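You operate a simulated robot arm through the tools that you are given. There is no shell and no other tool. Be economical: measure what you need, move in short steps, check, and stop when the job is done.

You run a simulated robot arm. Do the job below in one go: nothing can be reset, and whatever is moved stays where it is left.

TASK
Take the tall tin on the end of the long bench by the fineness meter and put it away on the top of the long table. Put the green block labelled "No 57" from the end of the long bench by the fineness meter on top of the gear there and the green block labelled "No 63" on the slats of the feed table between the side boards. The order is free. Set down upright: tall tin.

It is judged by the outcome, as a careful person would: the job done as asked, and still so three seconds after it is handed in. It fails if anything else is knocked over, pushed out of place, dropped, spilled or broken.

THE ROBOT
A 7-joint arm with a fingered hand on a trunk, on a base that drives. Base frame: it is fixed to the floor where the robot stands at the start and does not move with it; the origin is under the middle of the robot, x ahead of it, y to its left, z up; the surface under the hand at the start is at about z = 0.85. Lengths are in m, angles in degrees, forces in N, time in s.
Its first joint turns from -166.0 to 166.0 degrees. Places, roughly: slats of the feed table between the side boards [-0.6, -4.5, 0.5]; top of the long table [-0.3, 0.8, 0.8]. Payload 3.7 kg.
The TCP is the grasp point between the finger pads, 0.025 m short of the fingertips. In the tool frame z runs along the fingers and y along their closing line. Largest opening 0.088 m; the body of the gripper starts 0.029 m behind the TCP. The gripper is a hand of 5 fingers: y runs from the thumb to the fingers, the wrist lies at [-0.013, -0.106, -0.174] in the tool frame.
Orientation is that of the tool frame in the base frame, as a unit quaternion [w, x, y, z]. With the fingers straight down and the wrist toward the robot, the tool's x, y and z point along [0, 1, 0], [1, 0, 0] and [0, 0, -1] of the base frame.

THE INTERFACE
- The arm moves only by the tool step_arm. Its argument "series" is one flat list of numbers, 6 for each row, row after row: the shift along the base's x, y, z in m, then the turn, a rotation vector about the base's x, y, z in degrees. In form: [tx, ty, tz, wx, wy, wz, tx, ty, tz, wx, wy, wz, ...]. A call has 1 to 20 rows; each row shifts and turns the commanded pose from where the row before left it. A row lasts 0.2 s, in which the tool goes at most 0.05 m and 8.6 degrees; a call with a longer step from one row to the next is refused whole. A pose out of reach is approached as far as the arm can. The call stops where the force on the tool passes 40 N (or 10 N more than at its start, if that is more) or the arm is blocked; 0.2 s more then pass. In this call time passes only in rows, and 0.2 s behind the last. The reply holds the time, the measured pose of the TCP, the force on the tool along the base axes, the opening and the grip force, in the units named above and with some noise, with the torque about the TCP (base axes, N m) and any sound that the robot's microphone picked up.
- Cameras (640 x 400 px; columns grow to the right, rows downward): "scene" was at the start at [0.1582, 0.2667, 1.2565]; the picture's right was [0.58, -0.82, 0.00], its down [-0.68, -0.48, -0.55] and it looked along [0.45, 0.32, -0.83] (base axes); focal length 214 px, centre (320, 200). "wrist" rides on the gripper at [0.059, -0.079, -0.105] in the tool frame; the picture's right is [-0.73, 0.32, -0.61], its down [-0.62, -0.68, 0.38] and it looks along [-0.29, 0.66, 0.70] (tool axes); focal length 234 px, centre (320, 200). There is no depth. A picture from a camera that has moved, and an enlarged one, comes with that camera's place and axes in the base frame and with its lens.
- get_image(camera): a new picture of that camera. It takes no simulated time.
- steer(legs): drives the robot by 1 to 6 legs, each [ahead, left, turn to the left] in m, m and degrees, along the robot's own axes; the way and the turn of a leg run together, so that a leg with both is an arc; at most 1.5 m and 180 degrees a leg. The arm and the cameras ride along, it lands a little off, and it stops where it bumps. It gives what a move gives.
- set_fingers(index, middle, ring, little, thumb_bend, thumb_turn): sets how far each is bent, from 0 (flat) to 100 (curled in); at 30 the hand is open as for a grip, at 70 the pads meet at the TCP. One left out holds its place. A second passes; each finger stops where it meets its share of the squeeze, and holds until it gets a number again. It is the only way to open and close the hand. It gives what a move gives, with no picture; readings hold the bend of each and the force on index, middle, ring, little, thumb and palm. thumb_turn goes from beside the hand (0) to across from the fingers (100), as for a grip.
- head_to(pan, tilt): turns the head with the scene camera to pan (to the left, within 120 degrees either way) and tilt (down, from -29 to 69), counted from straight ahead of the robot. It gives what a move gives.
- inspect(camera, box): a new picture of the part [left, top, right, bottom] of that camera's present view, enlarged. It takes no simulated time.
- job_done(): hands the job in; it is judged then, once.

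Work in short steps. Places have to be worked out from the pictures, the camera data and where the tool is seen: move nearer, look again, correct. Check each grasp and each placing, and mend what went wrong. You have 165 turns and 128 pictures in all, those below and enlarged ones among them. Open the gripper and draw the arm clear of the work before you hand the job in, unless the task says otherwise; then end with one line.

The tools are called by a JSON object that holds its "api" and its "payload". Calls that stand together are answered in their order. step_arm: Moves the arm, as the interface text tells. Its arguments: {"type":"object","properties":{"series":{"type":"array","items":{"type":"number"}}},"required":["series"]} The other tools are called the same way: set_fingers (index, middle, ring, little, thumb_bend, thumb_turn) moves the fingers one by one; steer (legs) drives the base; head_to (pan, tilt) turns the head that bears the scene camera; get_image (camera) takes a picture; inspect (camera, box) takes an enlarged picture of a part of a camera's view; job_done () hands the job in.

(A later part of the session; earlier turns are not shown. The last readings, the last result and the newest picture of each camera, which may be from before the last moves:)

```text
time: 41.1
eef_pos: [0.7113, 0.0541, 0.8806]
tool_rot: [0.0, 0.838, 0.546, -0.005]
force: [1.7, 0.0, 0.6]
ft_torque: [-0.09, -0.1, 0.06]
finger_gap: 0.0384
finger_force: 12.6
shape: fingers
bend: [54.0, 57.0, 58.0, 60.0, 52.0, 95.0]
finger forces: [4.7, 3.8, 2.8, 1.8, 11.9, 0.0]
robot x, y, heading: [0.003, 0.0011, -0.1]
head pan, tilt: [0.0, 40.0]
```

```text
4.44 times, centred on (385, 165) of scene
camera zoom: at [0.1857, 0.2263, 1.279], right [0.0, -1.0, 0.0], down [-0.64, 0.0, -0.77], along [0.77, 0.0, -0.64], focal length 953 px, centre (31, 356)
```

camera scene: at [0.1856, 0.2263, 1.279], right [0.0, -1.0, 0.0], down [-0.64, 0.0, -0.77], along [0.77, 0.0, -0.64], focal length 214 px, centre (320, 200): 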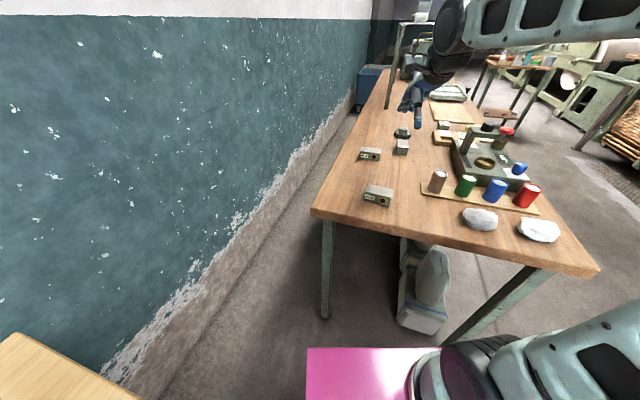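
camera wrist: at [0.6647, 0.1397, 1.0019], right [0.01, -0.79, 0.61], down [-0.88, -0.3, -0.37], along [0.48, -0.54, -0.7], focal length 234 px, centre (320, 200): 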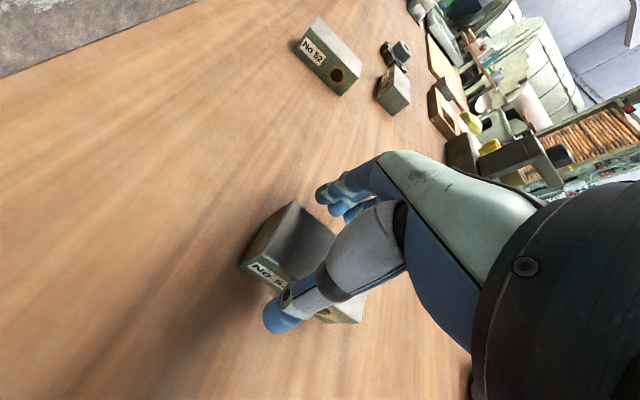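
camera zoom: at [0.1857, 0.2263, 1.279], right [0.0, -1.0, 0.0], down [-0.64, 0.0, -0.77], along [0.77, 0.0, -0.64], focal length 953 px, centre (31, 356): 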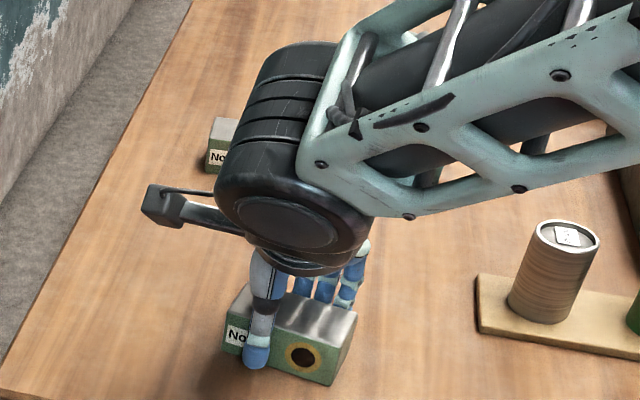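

All four fingers and the thumb bear on it. Squeeze a bit more and lift.

{"api": "set_fingers", "payload": {"index": 70, "middle": 70, "ring": 70, "little": 70, "thumb_bend": 70}}

{"api": "step_arm", "payload": {"series": [0, 0, 0.01, 0, 0, 0, 0, 0, 0.02, 0, 0, 0, 0, 0, 0.03, 0, 0, 0, 0, 0, 0.04, 0, 0, 0]}}

{"api": "get_image", "payload": {"camera": "wrist"}}

{"api": "inspect", "payload": {"camera": "scene", "box": [340, 100, 430, 210]}}

```text
time: 42.1
eef_pos: [0.7117, 0.0544, 0.8803]
tool_rot: [0.001, 0.838, 0.546, -0.004]
force: [0.7, -1.4, -0.8]
ft_torque: [-0.08, -0.17, 0.0]
finger_gap: 0.0383
finger_force: 19.9
shape: fingers
bend: [57.0, 62.0, 63.0, 66.0, 51.0, 93.0]
finger forces: [7.6, 6.2, 4.0, 2.7, 19.0, 0.0]
robot x, y, heading: [-0.0017, 0.0011, -0.1]
head pan, tilt: [0.0, 40.0]
```

```text
time: 43.1
eef_pos: [0.711, 0.0536, 0.9795]
tool_rot: [-0.001, 0.839, 0.545, -0.005]
force: [0.9, 0.2, -7.5]
ft_torque: [0.02, -0.11, 0.0]
finger_gap: 0.0373
finger_force: 18.2
shape: fingers
bend: [57.0, 63.0, 64.0, 67.0, 51.0, 93.0]
finger forces: [7.5, 5.0, 3.5, 2.2, 17.9, 0.0]
robot x, y, heading: [-0.0006, 0.0004, -0.2]
head pan, tilt: [0.0, 40.0]
```

```text
94 pictures are left
camera wrist: at [0.664, 0.1385, 1.0851], right [0.01, -0.79, 0.61], down [-0.88, -0.29, -0.37], along [0.48, -0.53, -0.7], focal length 234 px, centre (320, 200)
```

wrist: 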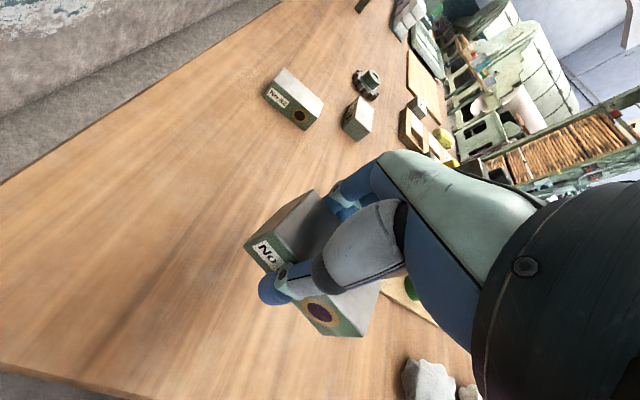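

```text
3.64 times, centred on (385, 155) of scene
camera zoom: at [0.1859, 0.2263, 1.279], right [0.0, -1.0, 0.0], down [-0.64, 0.0, -0.77], along [0.77, 0.0, -0.64], focal length 780 px, centre (84, 364)
```

zoom: 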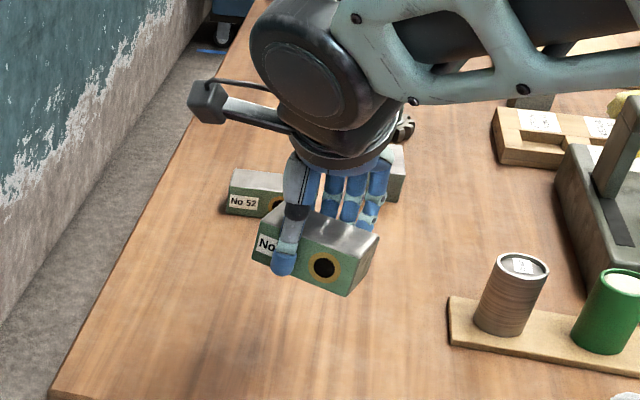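

Block is lifted (≈7 N) but seems slightly tilted, so I tighten the grip before transporting.

{"api": "set_fingers", "payload": {"index": 85, "middle": 85, "ring": 85, "little": 85, "thumb_bend": 82}}

{"api": "inspect", "payload": {"camera": "wrist", "box": [220, 160, 420, 360]}}

{"api": "head_to", "payload": {"pan": -60, "tilt": 40}}

{"api": "get_image", "payload": {"camera": "scene"}}

```text
time: 44.1
eef_pos: [0.7112, 0.0536, 0.9806]
tool_rot: [0.0, 0.838, 0.546, -0.005]
force: [-0.3, -0.2, -7.3]
ft_torque: [-0.02, -0.14, 0.02]
finger_gap: 0.0394
finger_force: 30.1
shape: fingers
bend: [61.0, 68.0, 71.0, 73.0, 49.0, 89.0]
finger forces: [8.4, 7.3, 7.3, 6.9, 30.1, 0.0]
robot x, y, heading: [0.0007, -0.0007, 0.0]
head pan, tilt: [0.0, 40.0]
```

```text
2.00 times, centred on (320, 260) of wrist
camera zoom: at [0.6638, 0.1386, 1.085], right [0.01, -0.79, 0.61], down [-0.88, -0.3, -0.37], along [0.48, -0.54, -0.7], focal length 468 px, centre (320, 80)
```

zoom: 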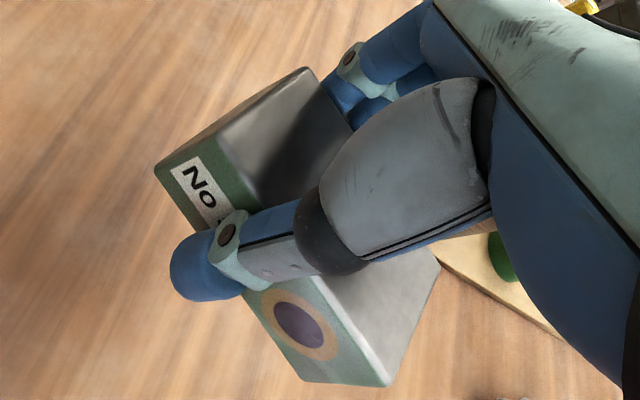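

```text
time: 45.4
eef_pos: [0.7106, 0.0531, 0.9799]
tool_rot: [0.001, 0.838, 0.545, -0.004]
force: [0.2, 0.9, -7.3]
ft_torque: [0.0, -0.12, 0.02]
finger_gap: 0.0392
finger_force: 29.0
shape: fingers
bend: [61.0, 68.0, 71.0, 73.0, 49.0, 89.0]
finger forces: [8.3, 7.3, 7.2, 6.9, 30.0, 0.1]
robot x, y, heading: [-0.0008, -0.0007, 0.1]
head pan, tilt: [-60.0, 40.0]
```

```text
91 pictures are left
camera scene: at [0.1433, 0.1527, 1.279], right [-0.87, -0.5, 0.0], down [-0.32, 0.56, -0.77], along [0.38, -0.66, -0.64], focal length 214 px, centre (320, 200)
```

scene: 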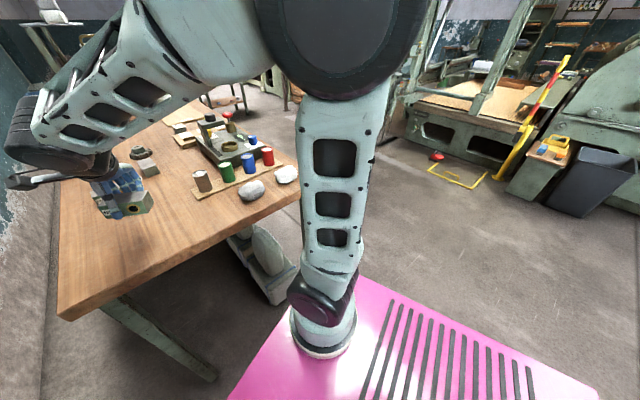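

The floor right of the bench is clear, and the gear is out of reach from here, so I'll go round to the bench's right side. First raise and retract the hand to clear everything.

{"api": "step_arm", "payload": {"series": [-0.02, -0.01, 0.04, 0, 0, 0, -0.02, -0.01, 0.045, 0, 0, 0, -0.02, -0.01, 0.045, 0, 0, 0, -0.02, -0.01, 0.045, 0, 0, 0, -0.02, -0.01, 0.045, 0, 0, 0]}}

{"api": "steer", "payload": {"legs": [[-0.1, 0, 0], [0, -0.95, 0]]}}

{"api": "head_to", "payload": {"pan": 0, "tilt": 40}}

{"api": "get_image", "payload": {"camera": "scene"}}

```text
refused: row 2 steps farther than a row can; nothing moved
```

```text
time: 51.2
eef_pos: [0.6116, -0.8972, 0.9811]
tool_rot: [-0.001, 0.837, 0.547, -0.006]
force: [0.1, -0.1, -7.1]
ft_torque: [-0.02, -0.15, -0.01]
finger_gap: 0.0393
finger_force: 29.2
shape: fingers
bend: [61.0, 68.0, 71.0, 73.0, 49.0, 89.0]
finger forces: [8.4, 7.3, 7.1, 6.8, 29.7, 0.0]
robot x, y, heading: [-0.0995, -0.9551, 0.1]
head pan, tilt: [-60.0, 40.0]
```

```text
time: 52.5
eef_pos: [0.6125, -0.8986, 0.9792]
tool_rot: [0.001, 0.837, 0.547, -0.005]
force: [-0.5, -0.1, -7.1]
ft_torque: [-0.01, -0.17, -0.02]
finger_gap: 0.0392
finger_force: 30.0
shape: fingers
bend: [61.0, 68.0, 71.0, 73.0, 49.0, 89.0]
finger forces: [8.5, 7.3, 7.1, 6.8, 29.8, 0.0]
robot x, y, heading: [-0.1011, -0.9509, 0.3]
head pan, tilt: [0.0, 40.0]
```

```text
90 pictures are left
camera scene: at [0.0863, -0.7263, 1.279], right [0.0, -1.0, 0.0], down [-0.64, 0.0, -0.77], along [0.77, 0.0, -0.64], focal length 214 px, centre (320, 200)
```

scene: 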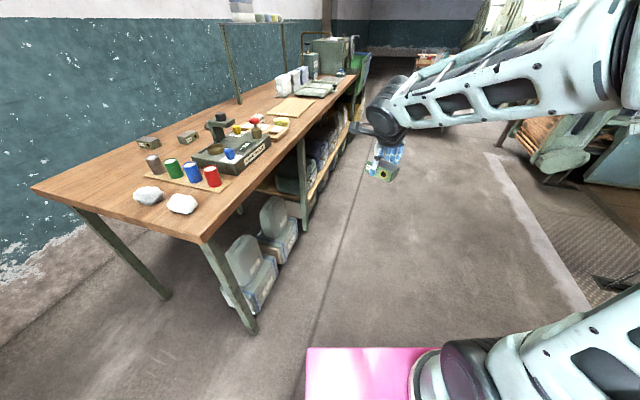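

The arm step was refused but the drive was fine: all bench items still stand. I raise the hand now in smaller rows.

{"api": "step_arm", "payload": {"series": [-0.015, 0, 0.04, 0, 0, 0, -0.015, 0, 0.045, 0, 0, 0, -0.015, 0, 0.045, 0, 0, 0, -0.015, 0, 0.045, 0, 0, 0, -0.015, 0, 0.045, 0, 0, 0]}}

{"api": "inspect", "payload": {"camera": "scene", "box": [130, 90, 330, 240]}}

```text
time: 53.7
eef_pos: [0.5375, -0.897, 1.1989]
tool_rot: [0.0, 0.838, 0.546, -0.005]
force: [0.1, 0.0, -6.6]
ft_torque: [0.03, -0.13, -0.03]
finger_gap: 0.0392
finger_force: 29.5
shape: fingers
bend: [61.0, 68.0, 71.0, 74.0, 49.0, 89.0]
finger forces: [8.5, 7.4, 7.0, 6.7, 29.6, 0.0]
robot x, y, heading: [-0.0992, -0.9529, 0.5]
head pan, tilt: [0.0, 40.0]
```

```text
2.67 times, centred on (230, 165) of scene
camera zoom: at [0.0865, -0.7262, 1.279], right [0.0, -1.0, 0.0], down [-0.64, 0.0, -0.77], along [0.77, 0.0, -0.64], focal length 572 px, centre (560, 293)
```

zoom: 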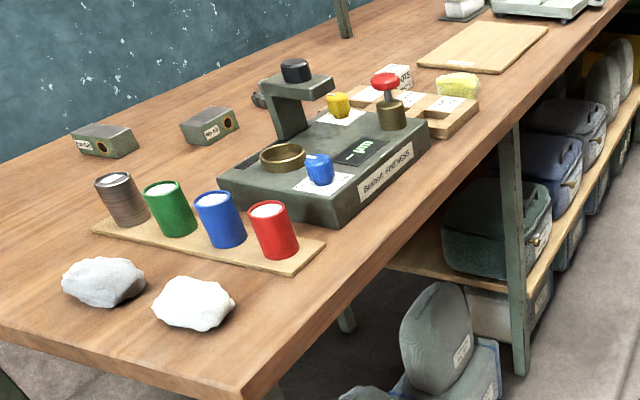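

Meter's gantry stands to the end-side of the gear, so I'll stand square to the bench directly opposite the gear. Turn left 73°, then strafe along the bench.

{"api": "steer", "payload": {"legs": [[0, 0, 73.2], [0, -1.02, 0]]}}

{"api": "head_to", "payload": {"pan": -5, "tilt": 45}}

{"api": "get_image", "payload": {"camera": "scene"}}

```text
time: 62.1
eef_pos: [0.9839, -0.5922, 1.1977]
tool_rot: [0.003, 0.332, 0.943, -0.004]
force: [-0.5, -0.2, -7.7]
ft_torque: [0.11, -0.05, 0.0]
finger_gap: 0.0384
finger_force: 28.3
shape: fingers
bend: [61.0, 69.0, 71.0, 74.0, 49.0, 89.0]
finger forces: [8.2, 6.9, 6.7, 6.6, 27.6, 0.0]
robot x, y, heading: [0.8711, -1.2225, 75.1]
head pan, tilt: [0.0, 40.0]
```

```text
time: 62.7
eef_pos: [0.9846, -0.5913, 1.1983]
tool_rot: [0.003, 0.332, 0.943, -0.005]
force: [0.3, 0.8, -6.7]
ft_torque: [0.11, -0.03, 0.04]
finger_gap: 0.0387
finger_force: 27.7
shape: fingers
bend: [61.0, 69.0, 71.0, 74.0, 49.0, 89.0]
finger forces: [8.1, 6.9, 6.7, 6.4, 27.6, 0.0]
robot x, y, heading: [0.8756, -1.2194, 75.0]
head pan, tilt: [-5.0, 45.0]
```

```text
88 pictures are left
camera scene: at [0.709, -0.988, 1.2718], right [0.94, -0.34, 0.0], down [-0.24, -0.67, -0.71], along [0.24, 0.67, -0.71], focal length 214 px, centre (320, 200)
```

scene: 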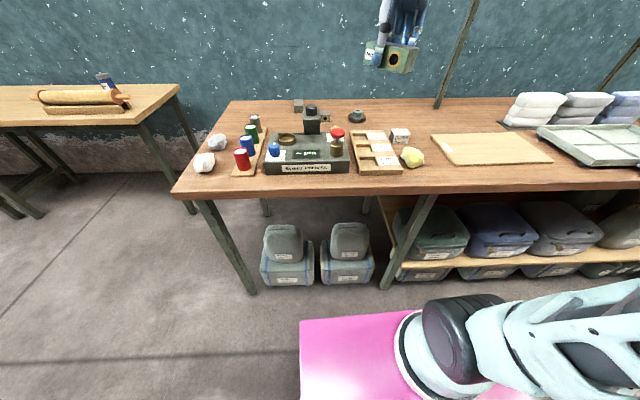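

Good overview. Zoom on gear and on held block.

{"api": "inspect", "payload": {"camera": "scene", "box": [290, 90, 390, 150]}}

{"api": "inspect", "payload": {"camera": "scene", "box": [340, 0, 450, 80]}}

```text
6.40 times, centred on (340, 120) of scene
camera zoom: at [0.709, -0.988, 1.2718], right [0.94, -0.34, 0.0], down [-0.24, -0.67, -0.71], along [0.24, 0.67, -0.71], focal length 1373 px, centre (192, 712)
```

zoom: 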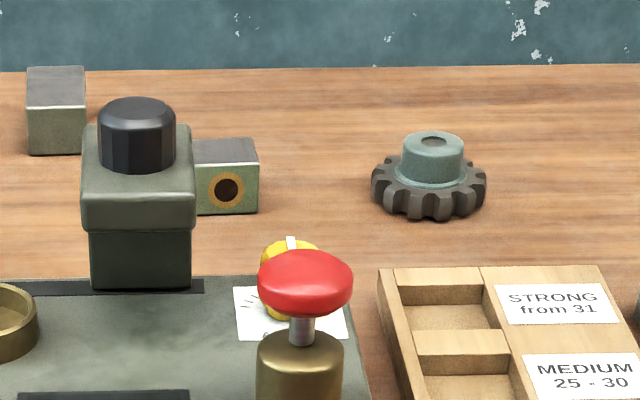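

```text
5.00 times, centred on (395, 40) of scene
camera zoom: at [0.709, -0.988, 1.2718], right [0.94, -0.34, 0.0], down [-0.24, -0.67, -0.71], along [0.24, 0.67, -0.71], focal length 1072 px, centre (-55, 1000)
```

zoom: 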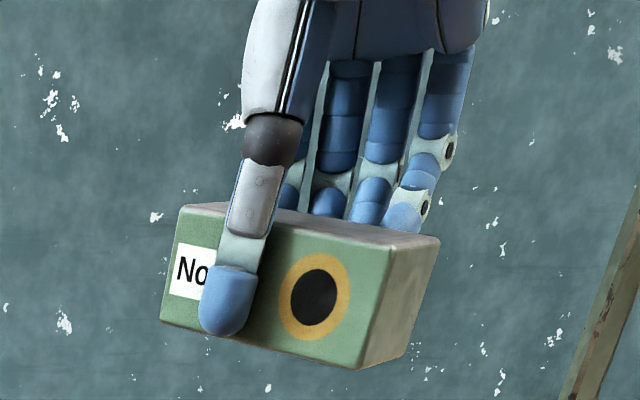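

From two views the hub top is near (1.176, −0.167, 0.89), radius ≈0.02. Drive ahead 0.19 m to bring it into reach (≈0.9 m).

{"api": "steer", "payload": {"legs": [[0.19, 0, 0]]}}

{"api": "head_to", "payload": {"pan": -8, "tilt": 35}}

{"api": "inspect", "payload": {"camera": "scene", "box": [220, 60, 460, 210]}}

{"api": "get_image", "payload": {"camera": "wrist"}}

```text
time: 64.3
eef_pos: [1.0311, -0.4085, 1.199]
tool_rot: [0.003, 0.332, 0.943, -0.005]
force: [-0.3, 0.1, -7.1]
ft_torque: [0.11, -0.05, 0.02]
finger_gap: 0.0388
finger_force: 28.3
shape: fingers
bend: [61.0, 69.0, 71.0, 74.0, 49.0, 89.0]
finger forces: [8.2, 7.0, 6.8, 6.6, 27.9, 0.1]
robot x, y, heading: [0.9229, -1.0371, 75.5]
head pan, tilt: [-5.0, 45.0]
```

```text
time: 65.0
eef_pos: [1.0303, -0.409, 1.1985]
tool_rot: [0.003, 0.332, 0.943, -0.005]
force: [-0.5, -0.5, -7.5]
ft_torque: [0.1, -0.02, -0.01]
finger_gap: 0.039
finger_force: 27.8
shape: fingers
bend: [61.0, 69.0, 71.0, 74.0, 49.0, 89.0]
finger forces: [8.3, 7.0, 6.8, 6.5, 27.8, 0.0]
robot x, y, heading: [0.9202, -1.0372, 75.1]
head pan, tilt: [-8.0, 35.0]
```

```text
2.67 times, centred on (340, 135) of scene
camera zoom: at [0.7635, -0.8011, 1.2865], right [0.92, -0.39, 0.0], down [-0.22, -0.53, -0.82], along [0.32, 0.75, -0.57], focal length 572 px, centre (267, 373)
```

zoom: 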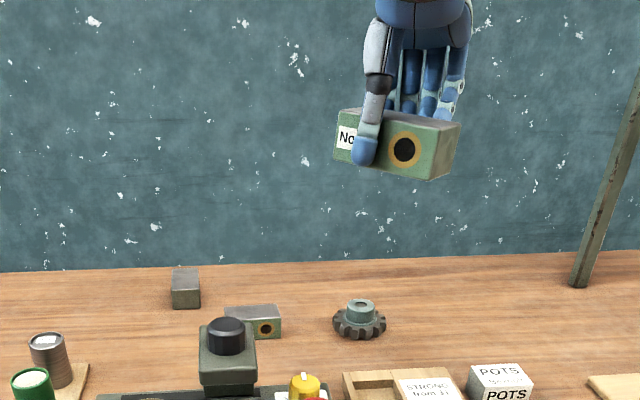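

```text
84 pictures are left
camera wrist: at [0.9364, -0.4337, 1.303], right [0.77, -0.2, 0.61], down [0.06, -0.93, -0.37], along [0.64, 0.32, -0.7], focal length 234 px, centre (320, 200)
```

wrist: 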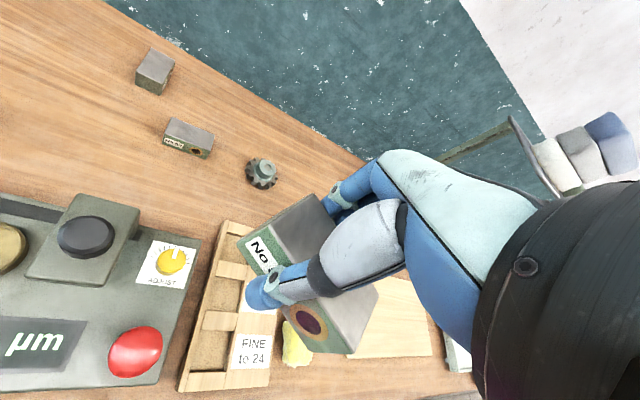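

Wrist and scene views agree on hub top ≈(1.176, −0.167, 0.89). I level the block (≈8° roll about the thumb axis) while moving to above the gear.

{"api": "step_arm", "payload": {"series": [0.023, 0.0414, 0, -1.67, -2.07, 0, 0.023, 0.0414, 0, -1.67, -2.07, 0, 0.023, 0.0414, 0, -1.67, -2.07, 0, 0.023, 0.0414, 0, 0, 0, 0, 0.023, 0.0414, 0, 0, 0, 0, 0.023, 0.0414, 0, 0, 0, 0, 0, 0, -0.04, 0, 0, 0, 0, 0, -0.04, 0, 0, 0, 0, 0, -0.04, 0, 0, 0, 0, 0, -0.04, 0, 0, 0]}}

{"api": "inspect", "payload": {"camera": "scene", "box": [300, 100, 420, 200]}}

{"api": "get_image", "payload": {"camera": "wrist"}}

```text
time: 67.2
eef_pos: [1.1675, -0.1606, 1.0387]
tool_rot: [0.068, 0.331, 0.941, -0.028]
force: [0.5, -0.8, -7.2]
ft_torque: [0.1, -0.05, -0.03]
finger_gap: 0.0386
finger_force: 27.3
shape: fingers
bend: [62.0, 69.0, 71.0, 74.0, 49.0, 89.0]
finger forces: [8.1, 6.8, 6.6, 6.5, 27.5, 0.0]
robot x, y, heading: [0.9196, -1.0363, 75.2]
head pan, tilt: [-8.0, 35.0]
```

```text
4.00 times, centred on (360, 150) of scene
camera zoom: at [0.7636, -0.8012, 1.2866], right [0.92, -0.39, 0.0], down [-0.22, -0.53, -0.82], along [0.32, 0.76, -0.57], focal length 858 px, centre (160, 400)
```

zoom: 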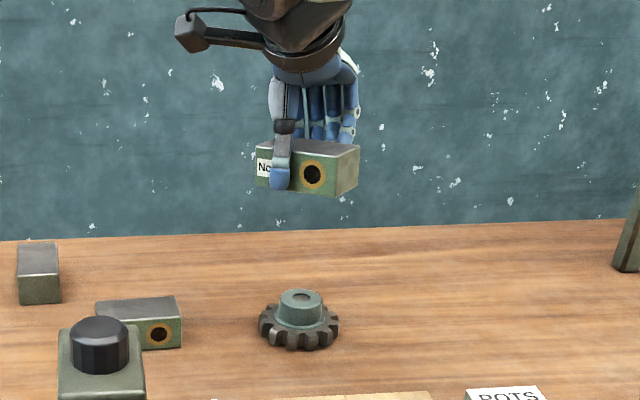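

```text
82 pictures are left
camera wrist: at [1.0628, -0.1769, 1.1347], right [0.7, -0.14, 0.71], down [0.1, -0.95, -0.28], along [0.71, 0.27, -0.65], focal length 234 px, centre (320, 200)
```

wrist: 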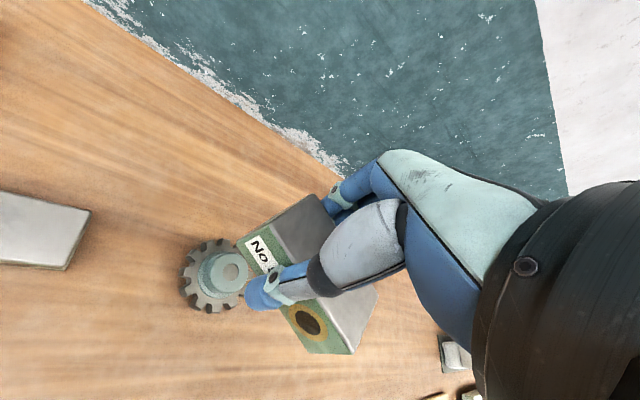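

Level and positioned well: block centre predicted over the hub within a few mm. Nudge +3 mm in x and descend to just above.

{"api": "step_arm", "payload": {"series": [0.003, 0, -0.03, 0, 0, 0, 0, 0, -0.03, 0, 0, 0, 0, 0, -0.03, 0, 0, 0]}}

{"api": "inspect", "payload": {"camera": "scene", "box": [300, 120, 400, 200]}}

{"api": "get_image", "payload": {"camera": "wrist"}}

```text
time: 68.0
eef_pos: [1.1719, -0.1601, 0.9491]
tool_rot: [0.067, 0.331, 0.941, -0.028]
force: [-0.3, 0.4, -6.2]
ft_torque: [0.15, -0.04, -0.02]
finger_gap: 0.0388
finger_force: 27.5
shape: fingers
bend: [62.0, 69.0, 71.0, 74.0, 49.0, 89.0]
finger forces: [8.1, 6.8, 6.5, 6.4, 27.3, 0.0]
robot x, y, heading: [0.923, -1.041, 75.4]
head pan, tilt: [-8.0, 35.0]
```

```text
5.00 times, centred on (350, 160) of scene
camera zoom: at [0.7636, -0.8012, 1.2866], right [0.92, -0.39, 0.0], down [-0.22, -0.53, -0.82], along [0.32, 0.76, -0.57], focal length 1072 px, centre (170, 400)
```

zoom: 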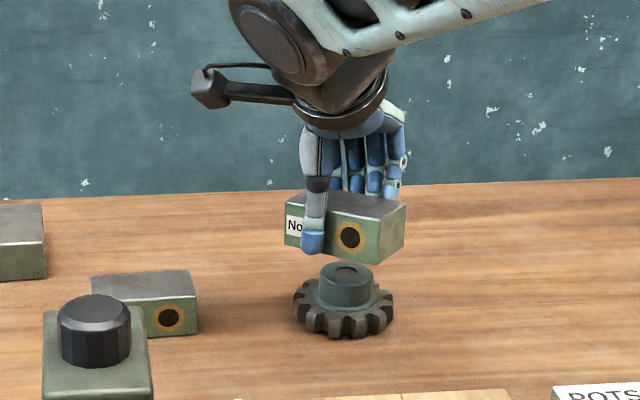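

```text
80 pictures are left
camera wrist: at [1.0656, -0.1764, 1.0446], right [0.7, -0.14, 0.71], down [0.1, -0.95, -0.28], along [0.71, 0.27, -0.65], focal length 234 px, centre (320, 200)
```

wrist: 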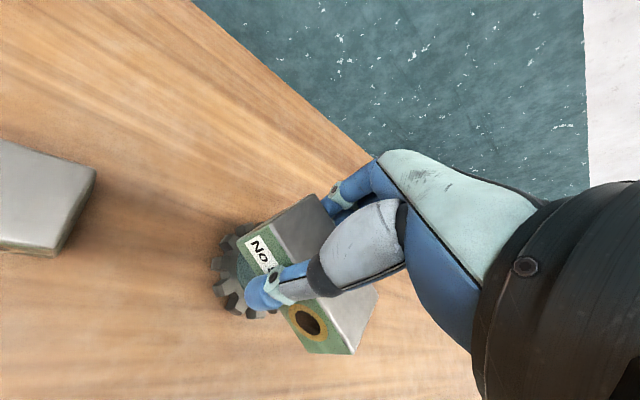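

Aligned in both views. Lower gently to contact.

{"api": "step_arm", "payload": {"series": [0, 0, -0.008, 0, 0, 0, 0, 0, -0.005, 0, 0, 0, 0, 0, -0.004, 0, 0, 0, 0, 0, -0.003, 0, 0, 0]}}

{"api": "inspect", "payload": {"camera": "scene", "box": [310, 130, 390, 200]}}

```text
time: 69.0
eef_pos: [1.1718, -0.1601, 0.9282]
tool_rot: [0.069, 0.33, 0.941, -0.028]
force: [0.2, 0.3, -7.6]
ft_torque: [0.15, 0.0, -0.03]
finger_gap: 0.0386
finger_force: 27.4
shape: fingers
bend: [62.0, 69.0, 71.0, 74.0, 49.0, 89.0]
finger forces: [8.1, 6.7, 6.4, 6.3, 27.3, 0.0]
robot x, y, heading: [0.9183, -1.0387, 75.0]
head pan, tilt: [-8.0, 35.0]
```

```text
5.71 times, centred on (350, 165) of scene
camera zoom: at [0.7636, -0.801, 1.2865], right [0.92, -0.39, 0.0], down [-0.22, -0.53, -0.82], along [0.32, 0.76, -0.57], focal length 1226 px, centre (149, 400)
```

zoom: 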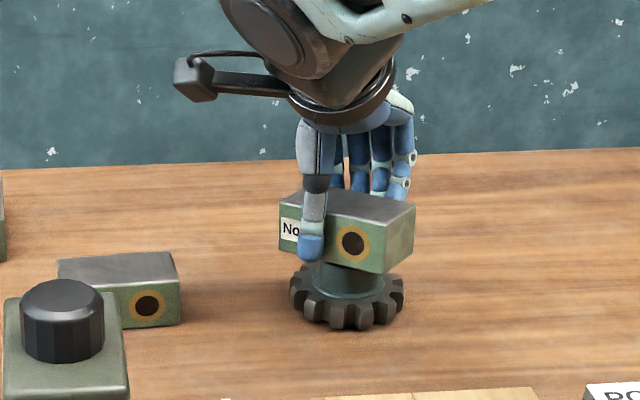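

Nearly there; the block still dips ~3° to the right, so I level it and lower in 2–3 mm steps.

{"api": "step_arm", "payload": {"series": [0, 0, 0, -1.9, -2.3, 0, 0, 0, -0.003, 0, 0, 0, 0, 0, -0.003, 0, 0, 0, 0, 0, -0.002, 0, 0, 0]}}

{"api": "inspect", "payload": {"camera": "scene", "box": [310, 130, 390, 200]}}

```text
time: 70.0
eef_pos: [1.173, -0.1607, 0.9211]
tool_rot: [0.092, 0.33, 0.939, -0.036]
force: [-0.5, -3.4, 6.7]
ft_torque: [0.15, 0.0, 0.05]
finger_gap: 0.0391
finger_force: 29.3
shape: fingers
bend: [62.0, 69.0, 71.0, 74.0, 49.0, 89.0]
finger forces: [9.6, 7.3, 6.4, 5.4, 30.0, 0.0]
robot x, y, heading: [0.9214, -1.0414, 75.2]
head pan, tilt: [-8.0, 35.0]
```

```text
5.71 times, centred on (350, 165) of scene
camera zoom: at [0.7635, -0.8016, 1.2866], right [0.92, -0.39, 0.0], down [-0.22, -0.53, -0.82], along [0.32, 0.76, -0.57], focal length 1226 px, centre (149, 400)
```

zoom: 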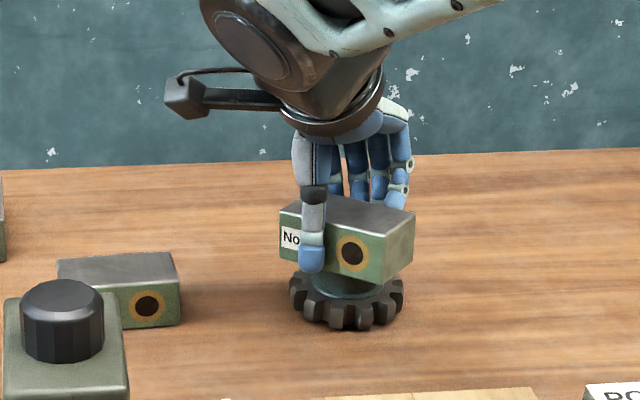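

Contact made (+14 N change). Release gradually: first loosen slightly and look.

{"api": "set_fingers", "payload": {"index": 50, "middle": 52, "ring": 53, "little": 54, "thumb_bend": 44}}

{"api": "inspect", "payload": {"camera": "scene", "box": [310, 130, 390, 200]}}

```text
time: 71.0
eef_pos: [1.1729, -0.1604, 0.9201]
tool_rot: [0.092, 0.33, 0.939, -0.037]
force: [-0.3, 0.2, 0.4]
ft_torque: [-0.01, -0.01, 0.03]
finger_gap: 0.0492
finger_force: 0.2
shape: fingers
bend: [50.0, 52.0, 53.0, 54.0, 43.0, 97.0]
finger forces: [0.1, 0.1, 0.1, 0.1, 0.6, 0.0]
robot x, y, heading: [0.9202, -1.034, 75.2]
head pan, tilt: [-8.0, 35.0]
```

```text
5.71 times, centred on (350, 165) of scene
camera zoom: at [0.7635, -0.8012, 1.2866], right [0.92, -0.39, 0.0], down [-0.22, -0.53, -0.82], along [0.32, 0.76, -0.57], focal length 1226 px, centre (149, 400)
```

zoom: 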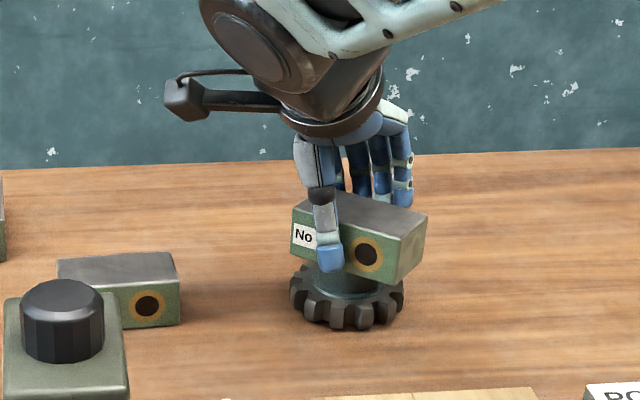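

On release the thumb sprang sideways and dragged the block ~8 mm to the right. Look closer before deciding.

{"api": "inspect", "payload": {"camera": "scene", "box": [335, 155, 375, 190]}}

{"api": "inspect", "payload": {"camera": "wrist", "box": [180, 170, 420, 390]}}

```text
11.43 times, centred on (355, 172) of scene
camera zoom: at [0.7635, -0.8012, 1.2866], right [0.92, -0.39, 0.0], down [-0.22, -0.53, -0.82], along [0.32, 0.76, -0.57], focal length 2451 px, centre (-80, 514)
```

zoom: 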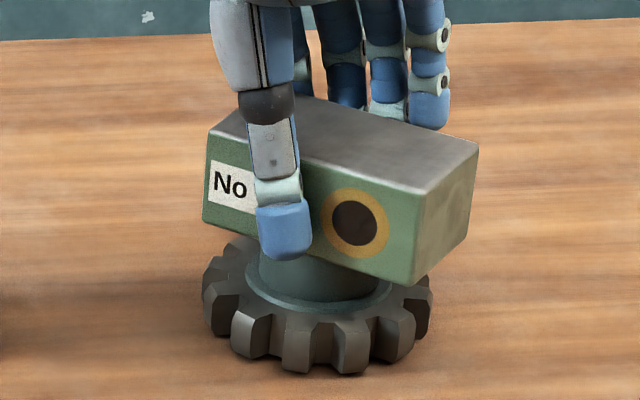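

```text
1.82 times, centred on (300, 280) of wrist
camera zoom: at [1.0627, -0.1737, 1.012], right [0.67, -0.11, 0.74], down [0.11, -0.96, -0.25], along [0.74, 0.24, -0.63], focal length 426 px, centre (356, 54)
```

zoom: 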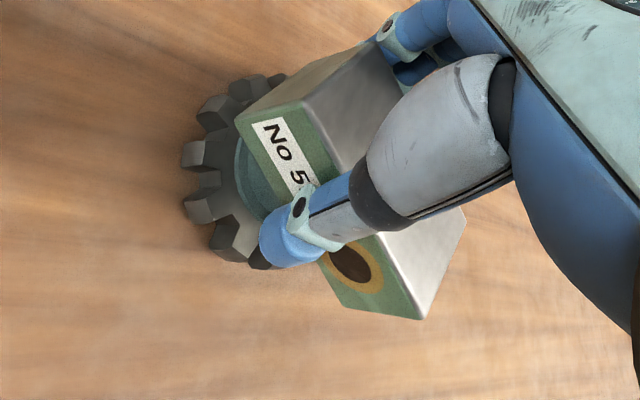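

The block rests level on the hub, slightly yawed, its centre about 1 cm off the hub centre (hub radius 2 cm) — stable. Open the hand fully and check before lifting.

{"api": "set_fingers", "payload": {"index": 32, "middle": 32, "ring": 32, "little": 32, "thumb_bend": 28}}

{"api": "inspect", "payload": {"camera": "scene", "box": [335, 155, 375, 190]}}

```text
time: 72.0
eef_pos: [1.1726, -0.1599, 0.9197]
tool_rot: [0.092, 0.33, 0.939, -0.036]
force: [0.3, 0.2, -0.9]
ft_torque: [0.01, 0.04, 0.04]
finger_gap: 0.084
finger_force: 0.0
shape: fingers
bend: [32.0, 32.0, 32.0, 32.0, 28.0, 97.0]
finger forces: [0.0, 0.0, 0.1, 0.1, 0.0, 0.0]
robot x, y, heading: [0.9224, -1.0368, 75.0]
head pan, tilt: [-8.0, 35.0]
```

```text
11.43 times, centred on (355, 172) of scene
camera zoom: at [0.7635, -0.8013, 1.2866], right [0.92, -0.39, 0.0], down [-0.22, -0.53, -0.82], along [0.32, 0.76, -0.57], focal length 2451 px, centre (-80, 514)
```

zoom: 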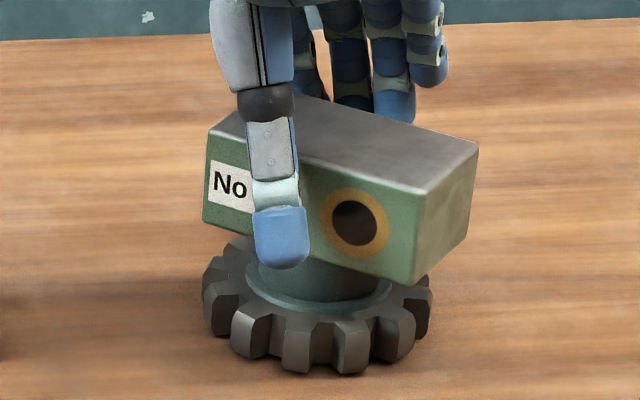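

Block stays put, hand free. Lift straight up.

{"api": "step_arm", "payload": {"series": [0, 0, 0.02, 0, 0, 0, 0, 0, 0.03, 0, 0, 0, 0, 0, 0.04, 0, 0, 0, 0, 0, 0.045, 0, 0, 0, 0, 0, 0.045, 0, 0, 0, 0, 0, 0.045, 0, 0, 0, 0, 0, 0.045, 0, 0, 0]}}

{"api": "inspect", "payload": {"camera": "scene", "box": [310, 130, 390, 200]}}

```text
time: 73.6
eef_pos: [1.173, -0.1615, 1.1908]
tool_rot: [0.092, 0.33, 0.939, -0.037]
force: [0.5, -0.4, -0.2]
ft_torque: [-0.01, 0.0, -0.02]
finger_gap: 0.0837
finger_force: 0.0
shape: fingers
bend: [32.0, 32.0, 32.0, 32.0, 28.0, 97.0]
finger forces: [0.0, 0.0, 0.0, 0.0, 0.1, 0.0]
robot x, y, heading: [0.921, -1.0386, 75.4]
head pan, tilt: [-8.0, 35.0]
```

```text
5.71 times, centred on (350, 165) of scene
camera zoom: at [0.7635, -0.8012, 1.2866], right [0.92, -0.39, 0.0], down [-0.22, -0.53, -0.82], along [0.32, 0.76, -0.57], focal length 1226 px, centre (149, 400)
```

zoom: 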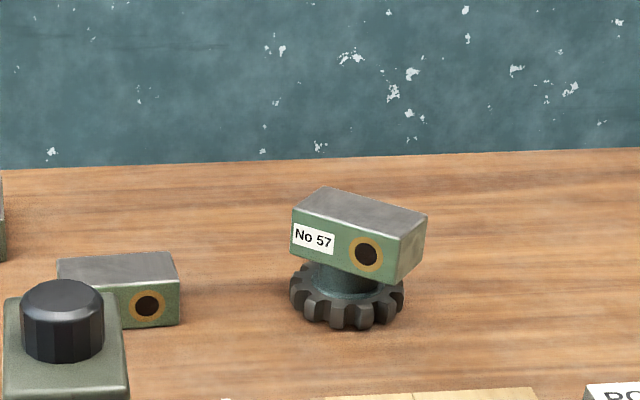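

Block 57 sits on the gear. Block 63 is at about (1.034, −0.116), its long axis at −17.5°, reachable from here with the hand pointing straight ahead. I un-tilt and turn the hand while moving over it at height.

{"api": "step_arm", "payload": {"series": [-0.037, 0.012, 0, 2.3, 2.83, 0, -0.037, 0.012, 0, 2.3, 2.83, 0, -0.037, 0.012, 0, 2.3, 2.83, 0, -0.037, 0.012, 0, 0, 0, 7.1, 0, 0, 0, 0, 0, 7.1, 0, 0, 0, 0, 0, 7.1]}}

{"api": "set_fingers", "payload": {"index": 34, "middle": 34, "ring": 34, "little": 34, "thumb_bend": 34}}

{"api": "get_image", "payload": {"camera": "wrist"}}

{"api": "get_image", "payload": {"camera": "scene"}}

```text
time: 75.0
eef_pos: [1.0237, -0.1126, 1.1894]
tool_rot: [0.004, 0.151, 0.989, -0.003]
force: [-0.1, -0.7, 0.0]
ft_torque: [0.04, -0.01, 0.01]
finger_gap: 0.0839
finger_force: 0.1
shape: fingers
bend: [32.0, 32.0, 32.0, 32.0, 28.0, 97.0]
finger forces: [0.0, 0.0, 0.0, 0.1, 0.0, 0.1]
robot x, y, heading: [0.9212, -1.0365, 75.2]
head pan, tilt: [-8.0, 35.0]
```

```text
time: 76.0
eef_pos: [1.0224, -0.1139, 1.1894]
tool_rot: [0.004, 0.15, 0.989, -0.003]
force: [-0.6, 0.2, -1.0]
ft_torque: [0.0, -0.01, 0.01]
finger_gap: 0.0767
finger_force: 0.1
shape: fingers
bend: [34.0, 34.0, 34.0, 34.0, 34.0, 97.0]
finger forces: [0.0, 0.0, 0.1, 0.0, 0.0, 0.1]
robot x, y, heading: [0.9196, -1.037, 75.3]
head pan, tilt: [-8.0, 35.0]
```

```text
72 pictures are left
camera wrist: at [0.9434, -0.1711, 1.2946], right [0.79, 0.1, 0.61], down [0.39, -0.84, -0.37], along [0.48, 0.53, -0.7], focal length 234 px, centre (320, 200)
```

wrist: 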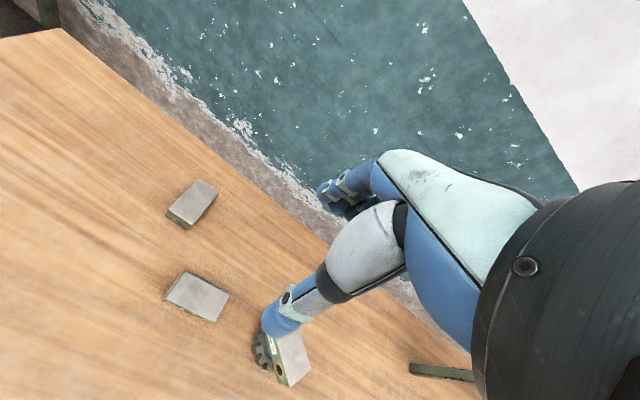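

```text
71 pictures are left
camera scene: at [0.7635, -0.8013, 1.2866], right [0.92, -0.39, 0.0], down [-0.22, -0.53, -0.82], along [0.32, 0.76, -0.57], focal length 214 px, centre (320, 200)
```

scene: 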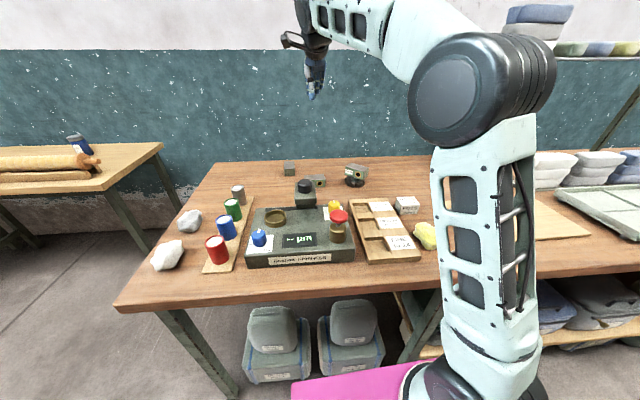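

Zoom in on block 63 from the wrist to refine its position and angle.

{"api": "inspect", "payload": {"camera": "wrist", "box": [140, 250, 260, 340]}}

{"api": "inspect", "payload": {"camera": "scene", "box": [270, 150, 350, 210]}}

{"api": "inspect", "payload": {"camera": "scene", "box": [40, 115, 120, 175]}}

```text
4.44 times, centred on (200, 295) of wrist
camera zoom: at [0.9434, -0.1711, 1.2946], right [0.79, 0.1, 0.61], down [0.39, -0.84, -0.37], along [0.48, 0.53, -0.7], focal length 1041 px, centre (853, -222)
```

zoom: 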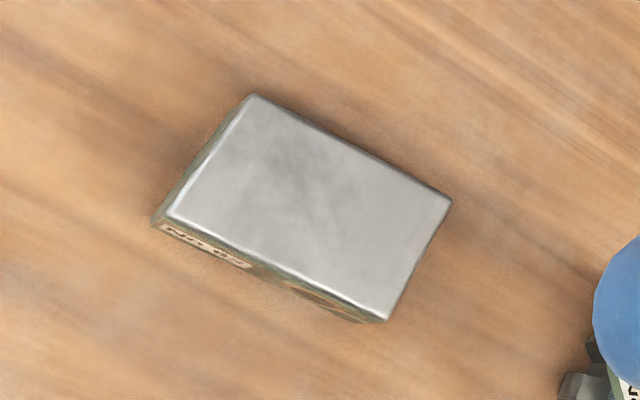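

```text
6.67 times, centred on (310, 180) of scene
camera zoom: at [0.7635, -0.8013, 1.2866], right [0.92, -0.39, 0.0], down [-0.22, -0.53, -0.82], along [0.32, 0.76, -0.57], focal length 1430 px, centre (387, 333)
```

zoom: 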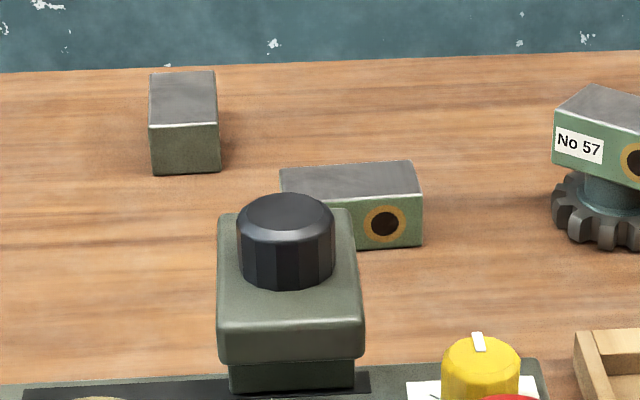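

```text
6.67 times, centred on (80, 145) of scene
camera zoom: at [0.7635, -0.8013, 1.2866], right [0.92, -0.39, 0.0], down [-0.22, -0.53, -0.82], along [0.32, 0.76, -0.57], focal length 1430 px, centre (1920, 567)
```

zoom: 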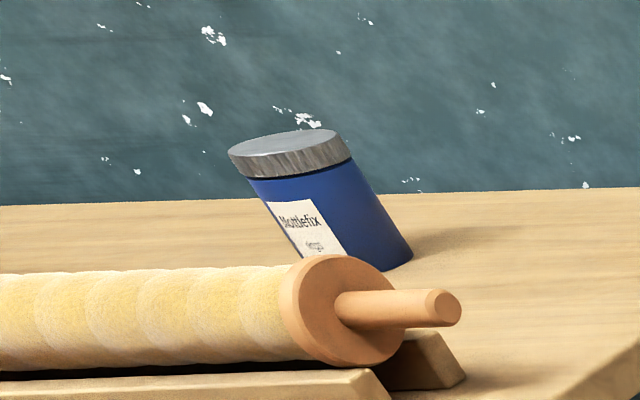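

Tin still upright. Block 63 refined: centre (1.0255, −0.125), yaw 74.4°, 0.078×0.042. Adjust and descend to just above it.

{"api": "step_arm", "payload": {"series": [-0.0065, -0.0085, -0.04, 0, 0, 1.7, 0, 0, -0.045, 0, 0, 0, 0, 0, -0.045, 0, 0, 0, 0, 0, -0.045, 0, 0, 0, 0, 0, -0.045, 0, 0, 0]}}

{"api": "inspect", "payload": {"camera": "scene", "box": [250, 90, 390, 210]}}

{"api": "get_image", "payload": {"camera": "wrist"}}

```text
time: 77.2
eef_pos: [1.0185, -0.1212, 0.9672]
tool_rot: [0.003, 0.137, 0.991, -0.003]
force: [-0.5, 0.1, 1.3]
ft_torque: [-0.03, 0.0, 0.0]
finger_gap: 0.0769
finger_force: 0.1
shape: fingers
bend: [34.0, 34.0, 34.0, 34.0, 34.0, 97.0]
finger forces: [0.0, 0.0, 0.1, 0.0, 0.1, 0.1]
robot x, y, heading: [0.9197, -1.0383, 75.3]
head pan, tilt: [-8.0, 35.0]
```

```text
3.33 times, centred on (320, 150) of scene
camera zoom: at [0.7635, -0.8014, 1.2866], right [0.92, -0.39, 0.0], down [-0.22, -0.53, -0.82], along [0.32, 0.76, -0.57], focal length 715 px, centre (320, 367)
```

zoom: 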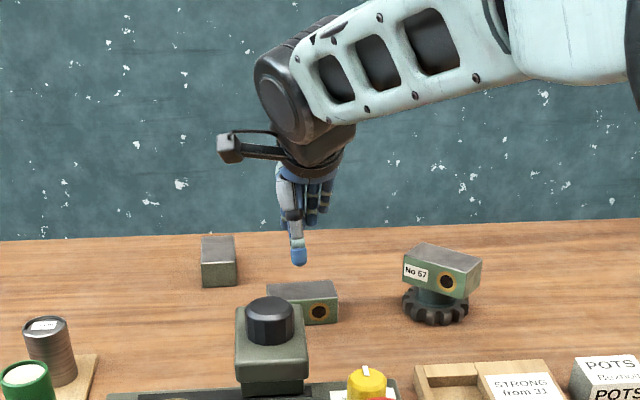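

```text
66 pictures are left
camera wrist: at [0.9416, -0.182, 1.0726], right [0.78, 0.12, 0.61], down [0.42, -0.83, -0.38], along [0.46, 0.55, -0.7], focal length 234 px, centre (320, 200)
```

wrist: 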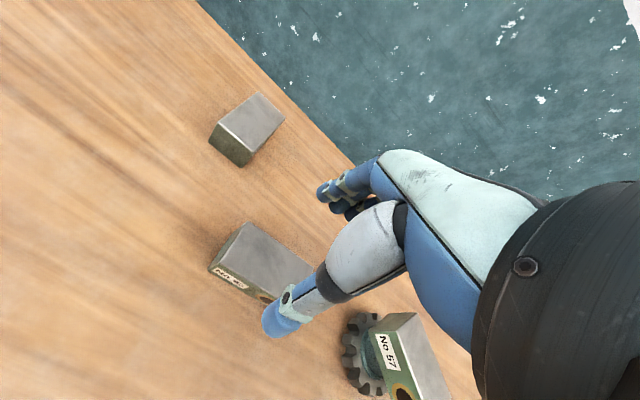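

Forearm clears the meter. Descend to grasp height in steps.

{"api": "step_arm", "payload": {"series": [-0.002, 0, -0.03, 0, 0, 0, 0, 0, -0.025, 0, 0, 0, 0, 0, -0.015, 0, 0, 0]}}

{"api": "get_image", "payload": {"camera": "wrist"}}

{"api": "inspect", "payload": {"camera": "scene", "box": [260, 100, 380, 210]}}

```text
time: 78.0
eef_pos: [1.0178, -0.1217, 0.9003]
tool_rot: [0.004, 0.137, 0.991, -0.004]
force: [0.6, 0.4, 0.7]
ft_torque: [0.0, -0.01, 0.03]
finger_gap: 0.0768
finger_force: 0.1
shape: fingers
bend: [34.0, 34.0, 34.0, 34.0, 34.0, 97.0]
finger forces: [0.0, 0.0, 0.0, 0.1, 0.1, 0.0]
robot x, y, heading: [0.9216, -1.0409, 75.5]
head pan, tilt: [-8.0, 35.0]
```

```text
65 pictures are left
camera wrist: at [0.9388, -0.181, 1.005], right [0.78, 0.12, 0.61], down [0.42, -0.83, -0.37], along [0.46, 0.55, -0.7], focal length 234 px, centre (320, 200)
```

wrist: 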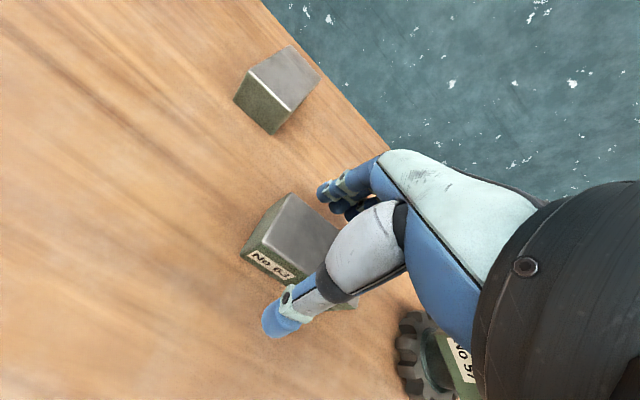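

```text
3.64 times, centred on (320, 155) of scene
camera zoom: at [0.7635, -0.8013, 1.2866], right [0.92, -0.39, 0.0], down [-0.22, -0.53, -0.82], along [0.32, 0.76, -0.57], focal length 780 px, centre (320, 364)
```

zoom: 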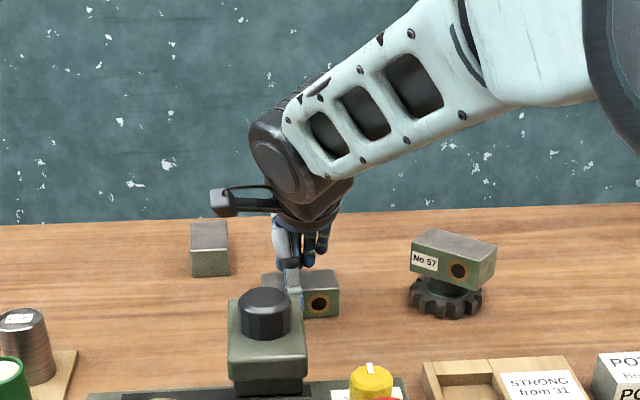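

Straddling correctly. Lower the last 2 cm, then close.

{"api": "step_arm", "payload": {"series": [0, 0, -0.01, 0, 0, 0, 0, 0, -0.01, 0, 0, 0]}}

{"api": "set_fingers", "payload": {"index": 70, "middle": 70, "ring": 70, "little": 70, "thumb_bend": 70}}

{"api": "set_fingers", "payload": {"index": 85, "middle": 85, "ring": 85, "little": 85, "thumb_bend": 84}}

{"api": "get_image", "payload": {"camera": "wrist"}}

```text
time: 78.6
eef_pos: [1.0154, -0.119, 0.8789]
tool_rot: [0.004, 0.136, 0.991, -0.003]
force: [0.0, -0.3, -0.1]
ft_torque: [-0.02, 0.04, 0.01]
finger_gap: 0.077
finger_force: 0.0
shape: fingers
bend: [34.0, 34.0, 34.0, 34.0, 34.0, 97.0]
finger forces: [0.1, 0.0, 0.1, 0.0, 0.0, 0.0]
robot x, y, heading: [0.9207, -1.0364, 75.1]
head pan, tilt: [-8.0, 35.0]
```

```text
time: 79.6
eef_pos: [1.0147, -0.1207, 0.8805]
tool_rot: [0.004, 0.138, 0.99, -0.003]
force: [0.3, 4.4, 1.6]
ft_torque: [0.29, -0.15, 0.01]
finger_gap: 0.0378
finger_force: 22.6
shape: fingers
bend: [57.0, 61.0, 63.0, 66.0, 52.0, 93.0]
finger forces: [7.8, 9.8, 4.6, 3.6, 19.6, 0.0]
robot x, y, heading: [0.9218, -1.0378, 75.2]
head pan, tilt: [-8.0, 35.0]
```

```text
time: 80.6
eef_pos: [1.0164, -0.1207, 0.8792]
tool_rot: [0.004, 0.136, 0.991, -0.004]
force: [0.4, 0.0, 0.2]
ft_torque: [0.13, 0.01, 0.03]
finger_gap: 0.038
finger_force: 30.7
shape: fingers
bend: [59.0, 64.0, 68.0, 71.0, 53.0, 89.0]
finger forces: [8.6, 7.2, 6.9, 7.7, 30.3, 0.1]
robot x, y, heading: [0.9198, -1.0427, 75.2]
head pan, tilt: [-8.0, 35.0]
```

```text
63 pictures are left
camera wrist: at [0.9377, -0.1812, 0.9841], right [0.78, 0.12, 0.61], down [0.42, -0.83, -0.37], along [0.46, 0.55, -0.7], focal length 234 px, centre (320, 200)
```

wrist: 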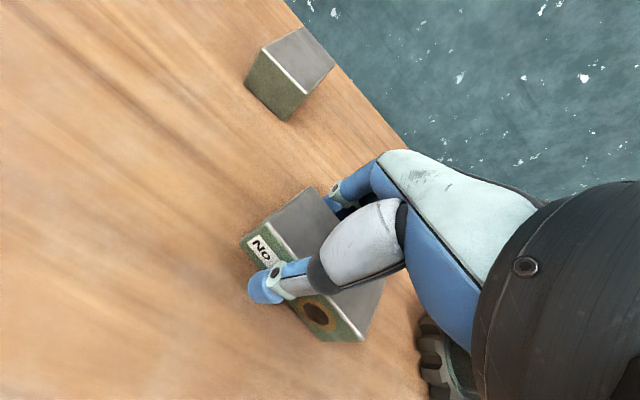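

Firm even grip (30 N). Lift straight up.

{"api": "step_arm", "payload": {"series": [0, 0, 0.015, 0, 0, 0, 0, 0, 0.03, 0, 0, 0, 0, 0, 0.045, 0, 0, 0, 0, 0, 0.045, 0, 0, 0, 0, 0, 0.045, 0, 0, 0, 0, 0, 0.045, 0, 0, 0, 0, 0, 0.045, 0, 0, 0]}}

{"api": "get_image", "payload": {"camera": "scene"}}

{"api": "get_image", "payload": {"camera": "wrist"}}

```text
time: 82.2
eef_pos: [1.0159, -0.1214, 1.1502]
tool_rot: [0.004, 0.136, 0.991, -0.004]
force: [0.1, 0.2, -7.8]
ft_torque: [0.1, 0.0, 0.01]
finger_gap: 0.0378
finger_force: 29.1
shape: fingers
bend: [60.0, 65.0, 69.0, 71.0, 53.0, 89.0]
finger forces: [8.7, 7.0, 6.7, 7.1, 29.0, 0.1]
robot x, y, heading: [0.9223, -1.039, 74.8]
head pan, tilt: [-8.0, 35.0]
```

```text
62 pictures are left
camera scene: at [0.7636, -0.8008, 1.2865], right [0.92, -0.39, 0.0], down [-0.22, -0.53, -0.82], along [0.32, 0.76, -0.57], focal length 214 px, centre (320, 200)
```

scene: 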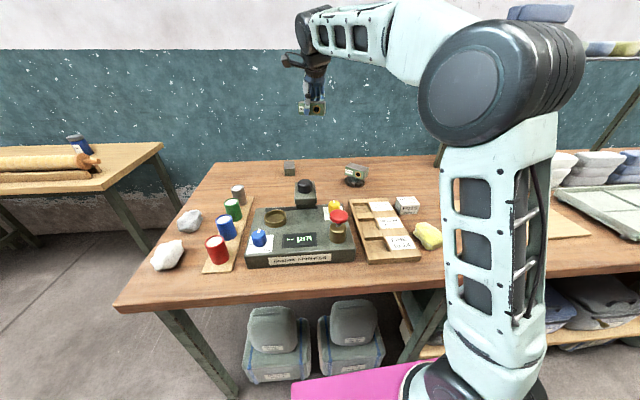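

```text
61 pictures are left
camera wrist: at [0.9378, -0.1808, 1.2546], right [0.78, 0.12, 0.61], down [0.42, -0.83, -0.37], along [0.46, 0.55, -0.7], focal length 234 px, centre (320, 200)
```

wrist: 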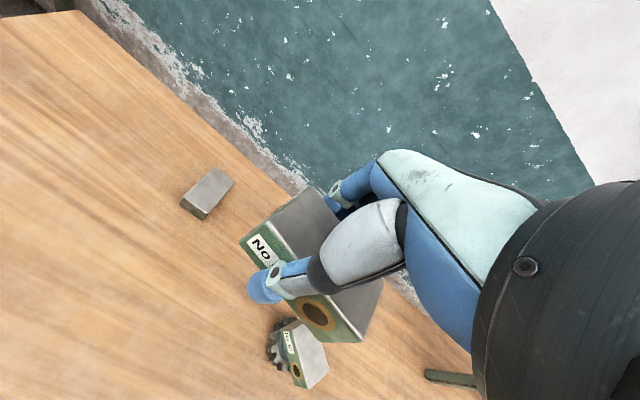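

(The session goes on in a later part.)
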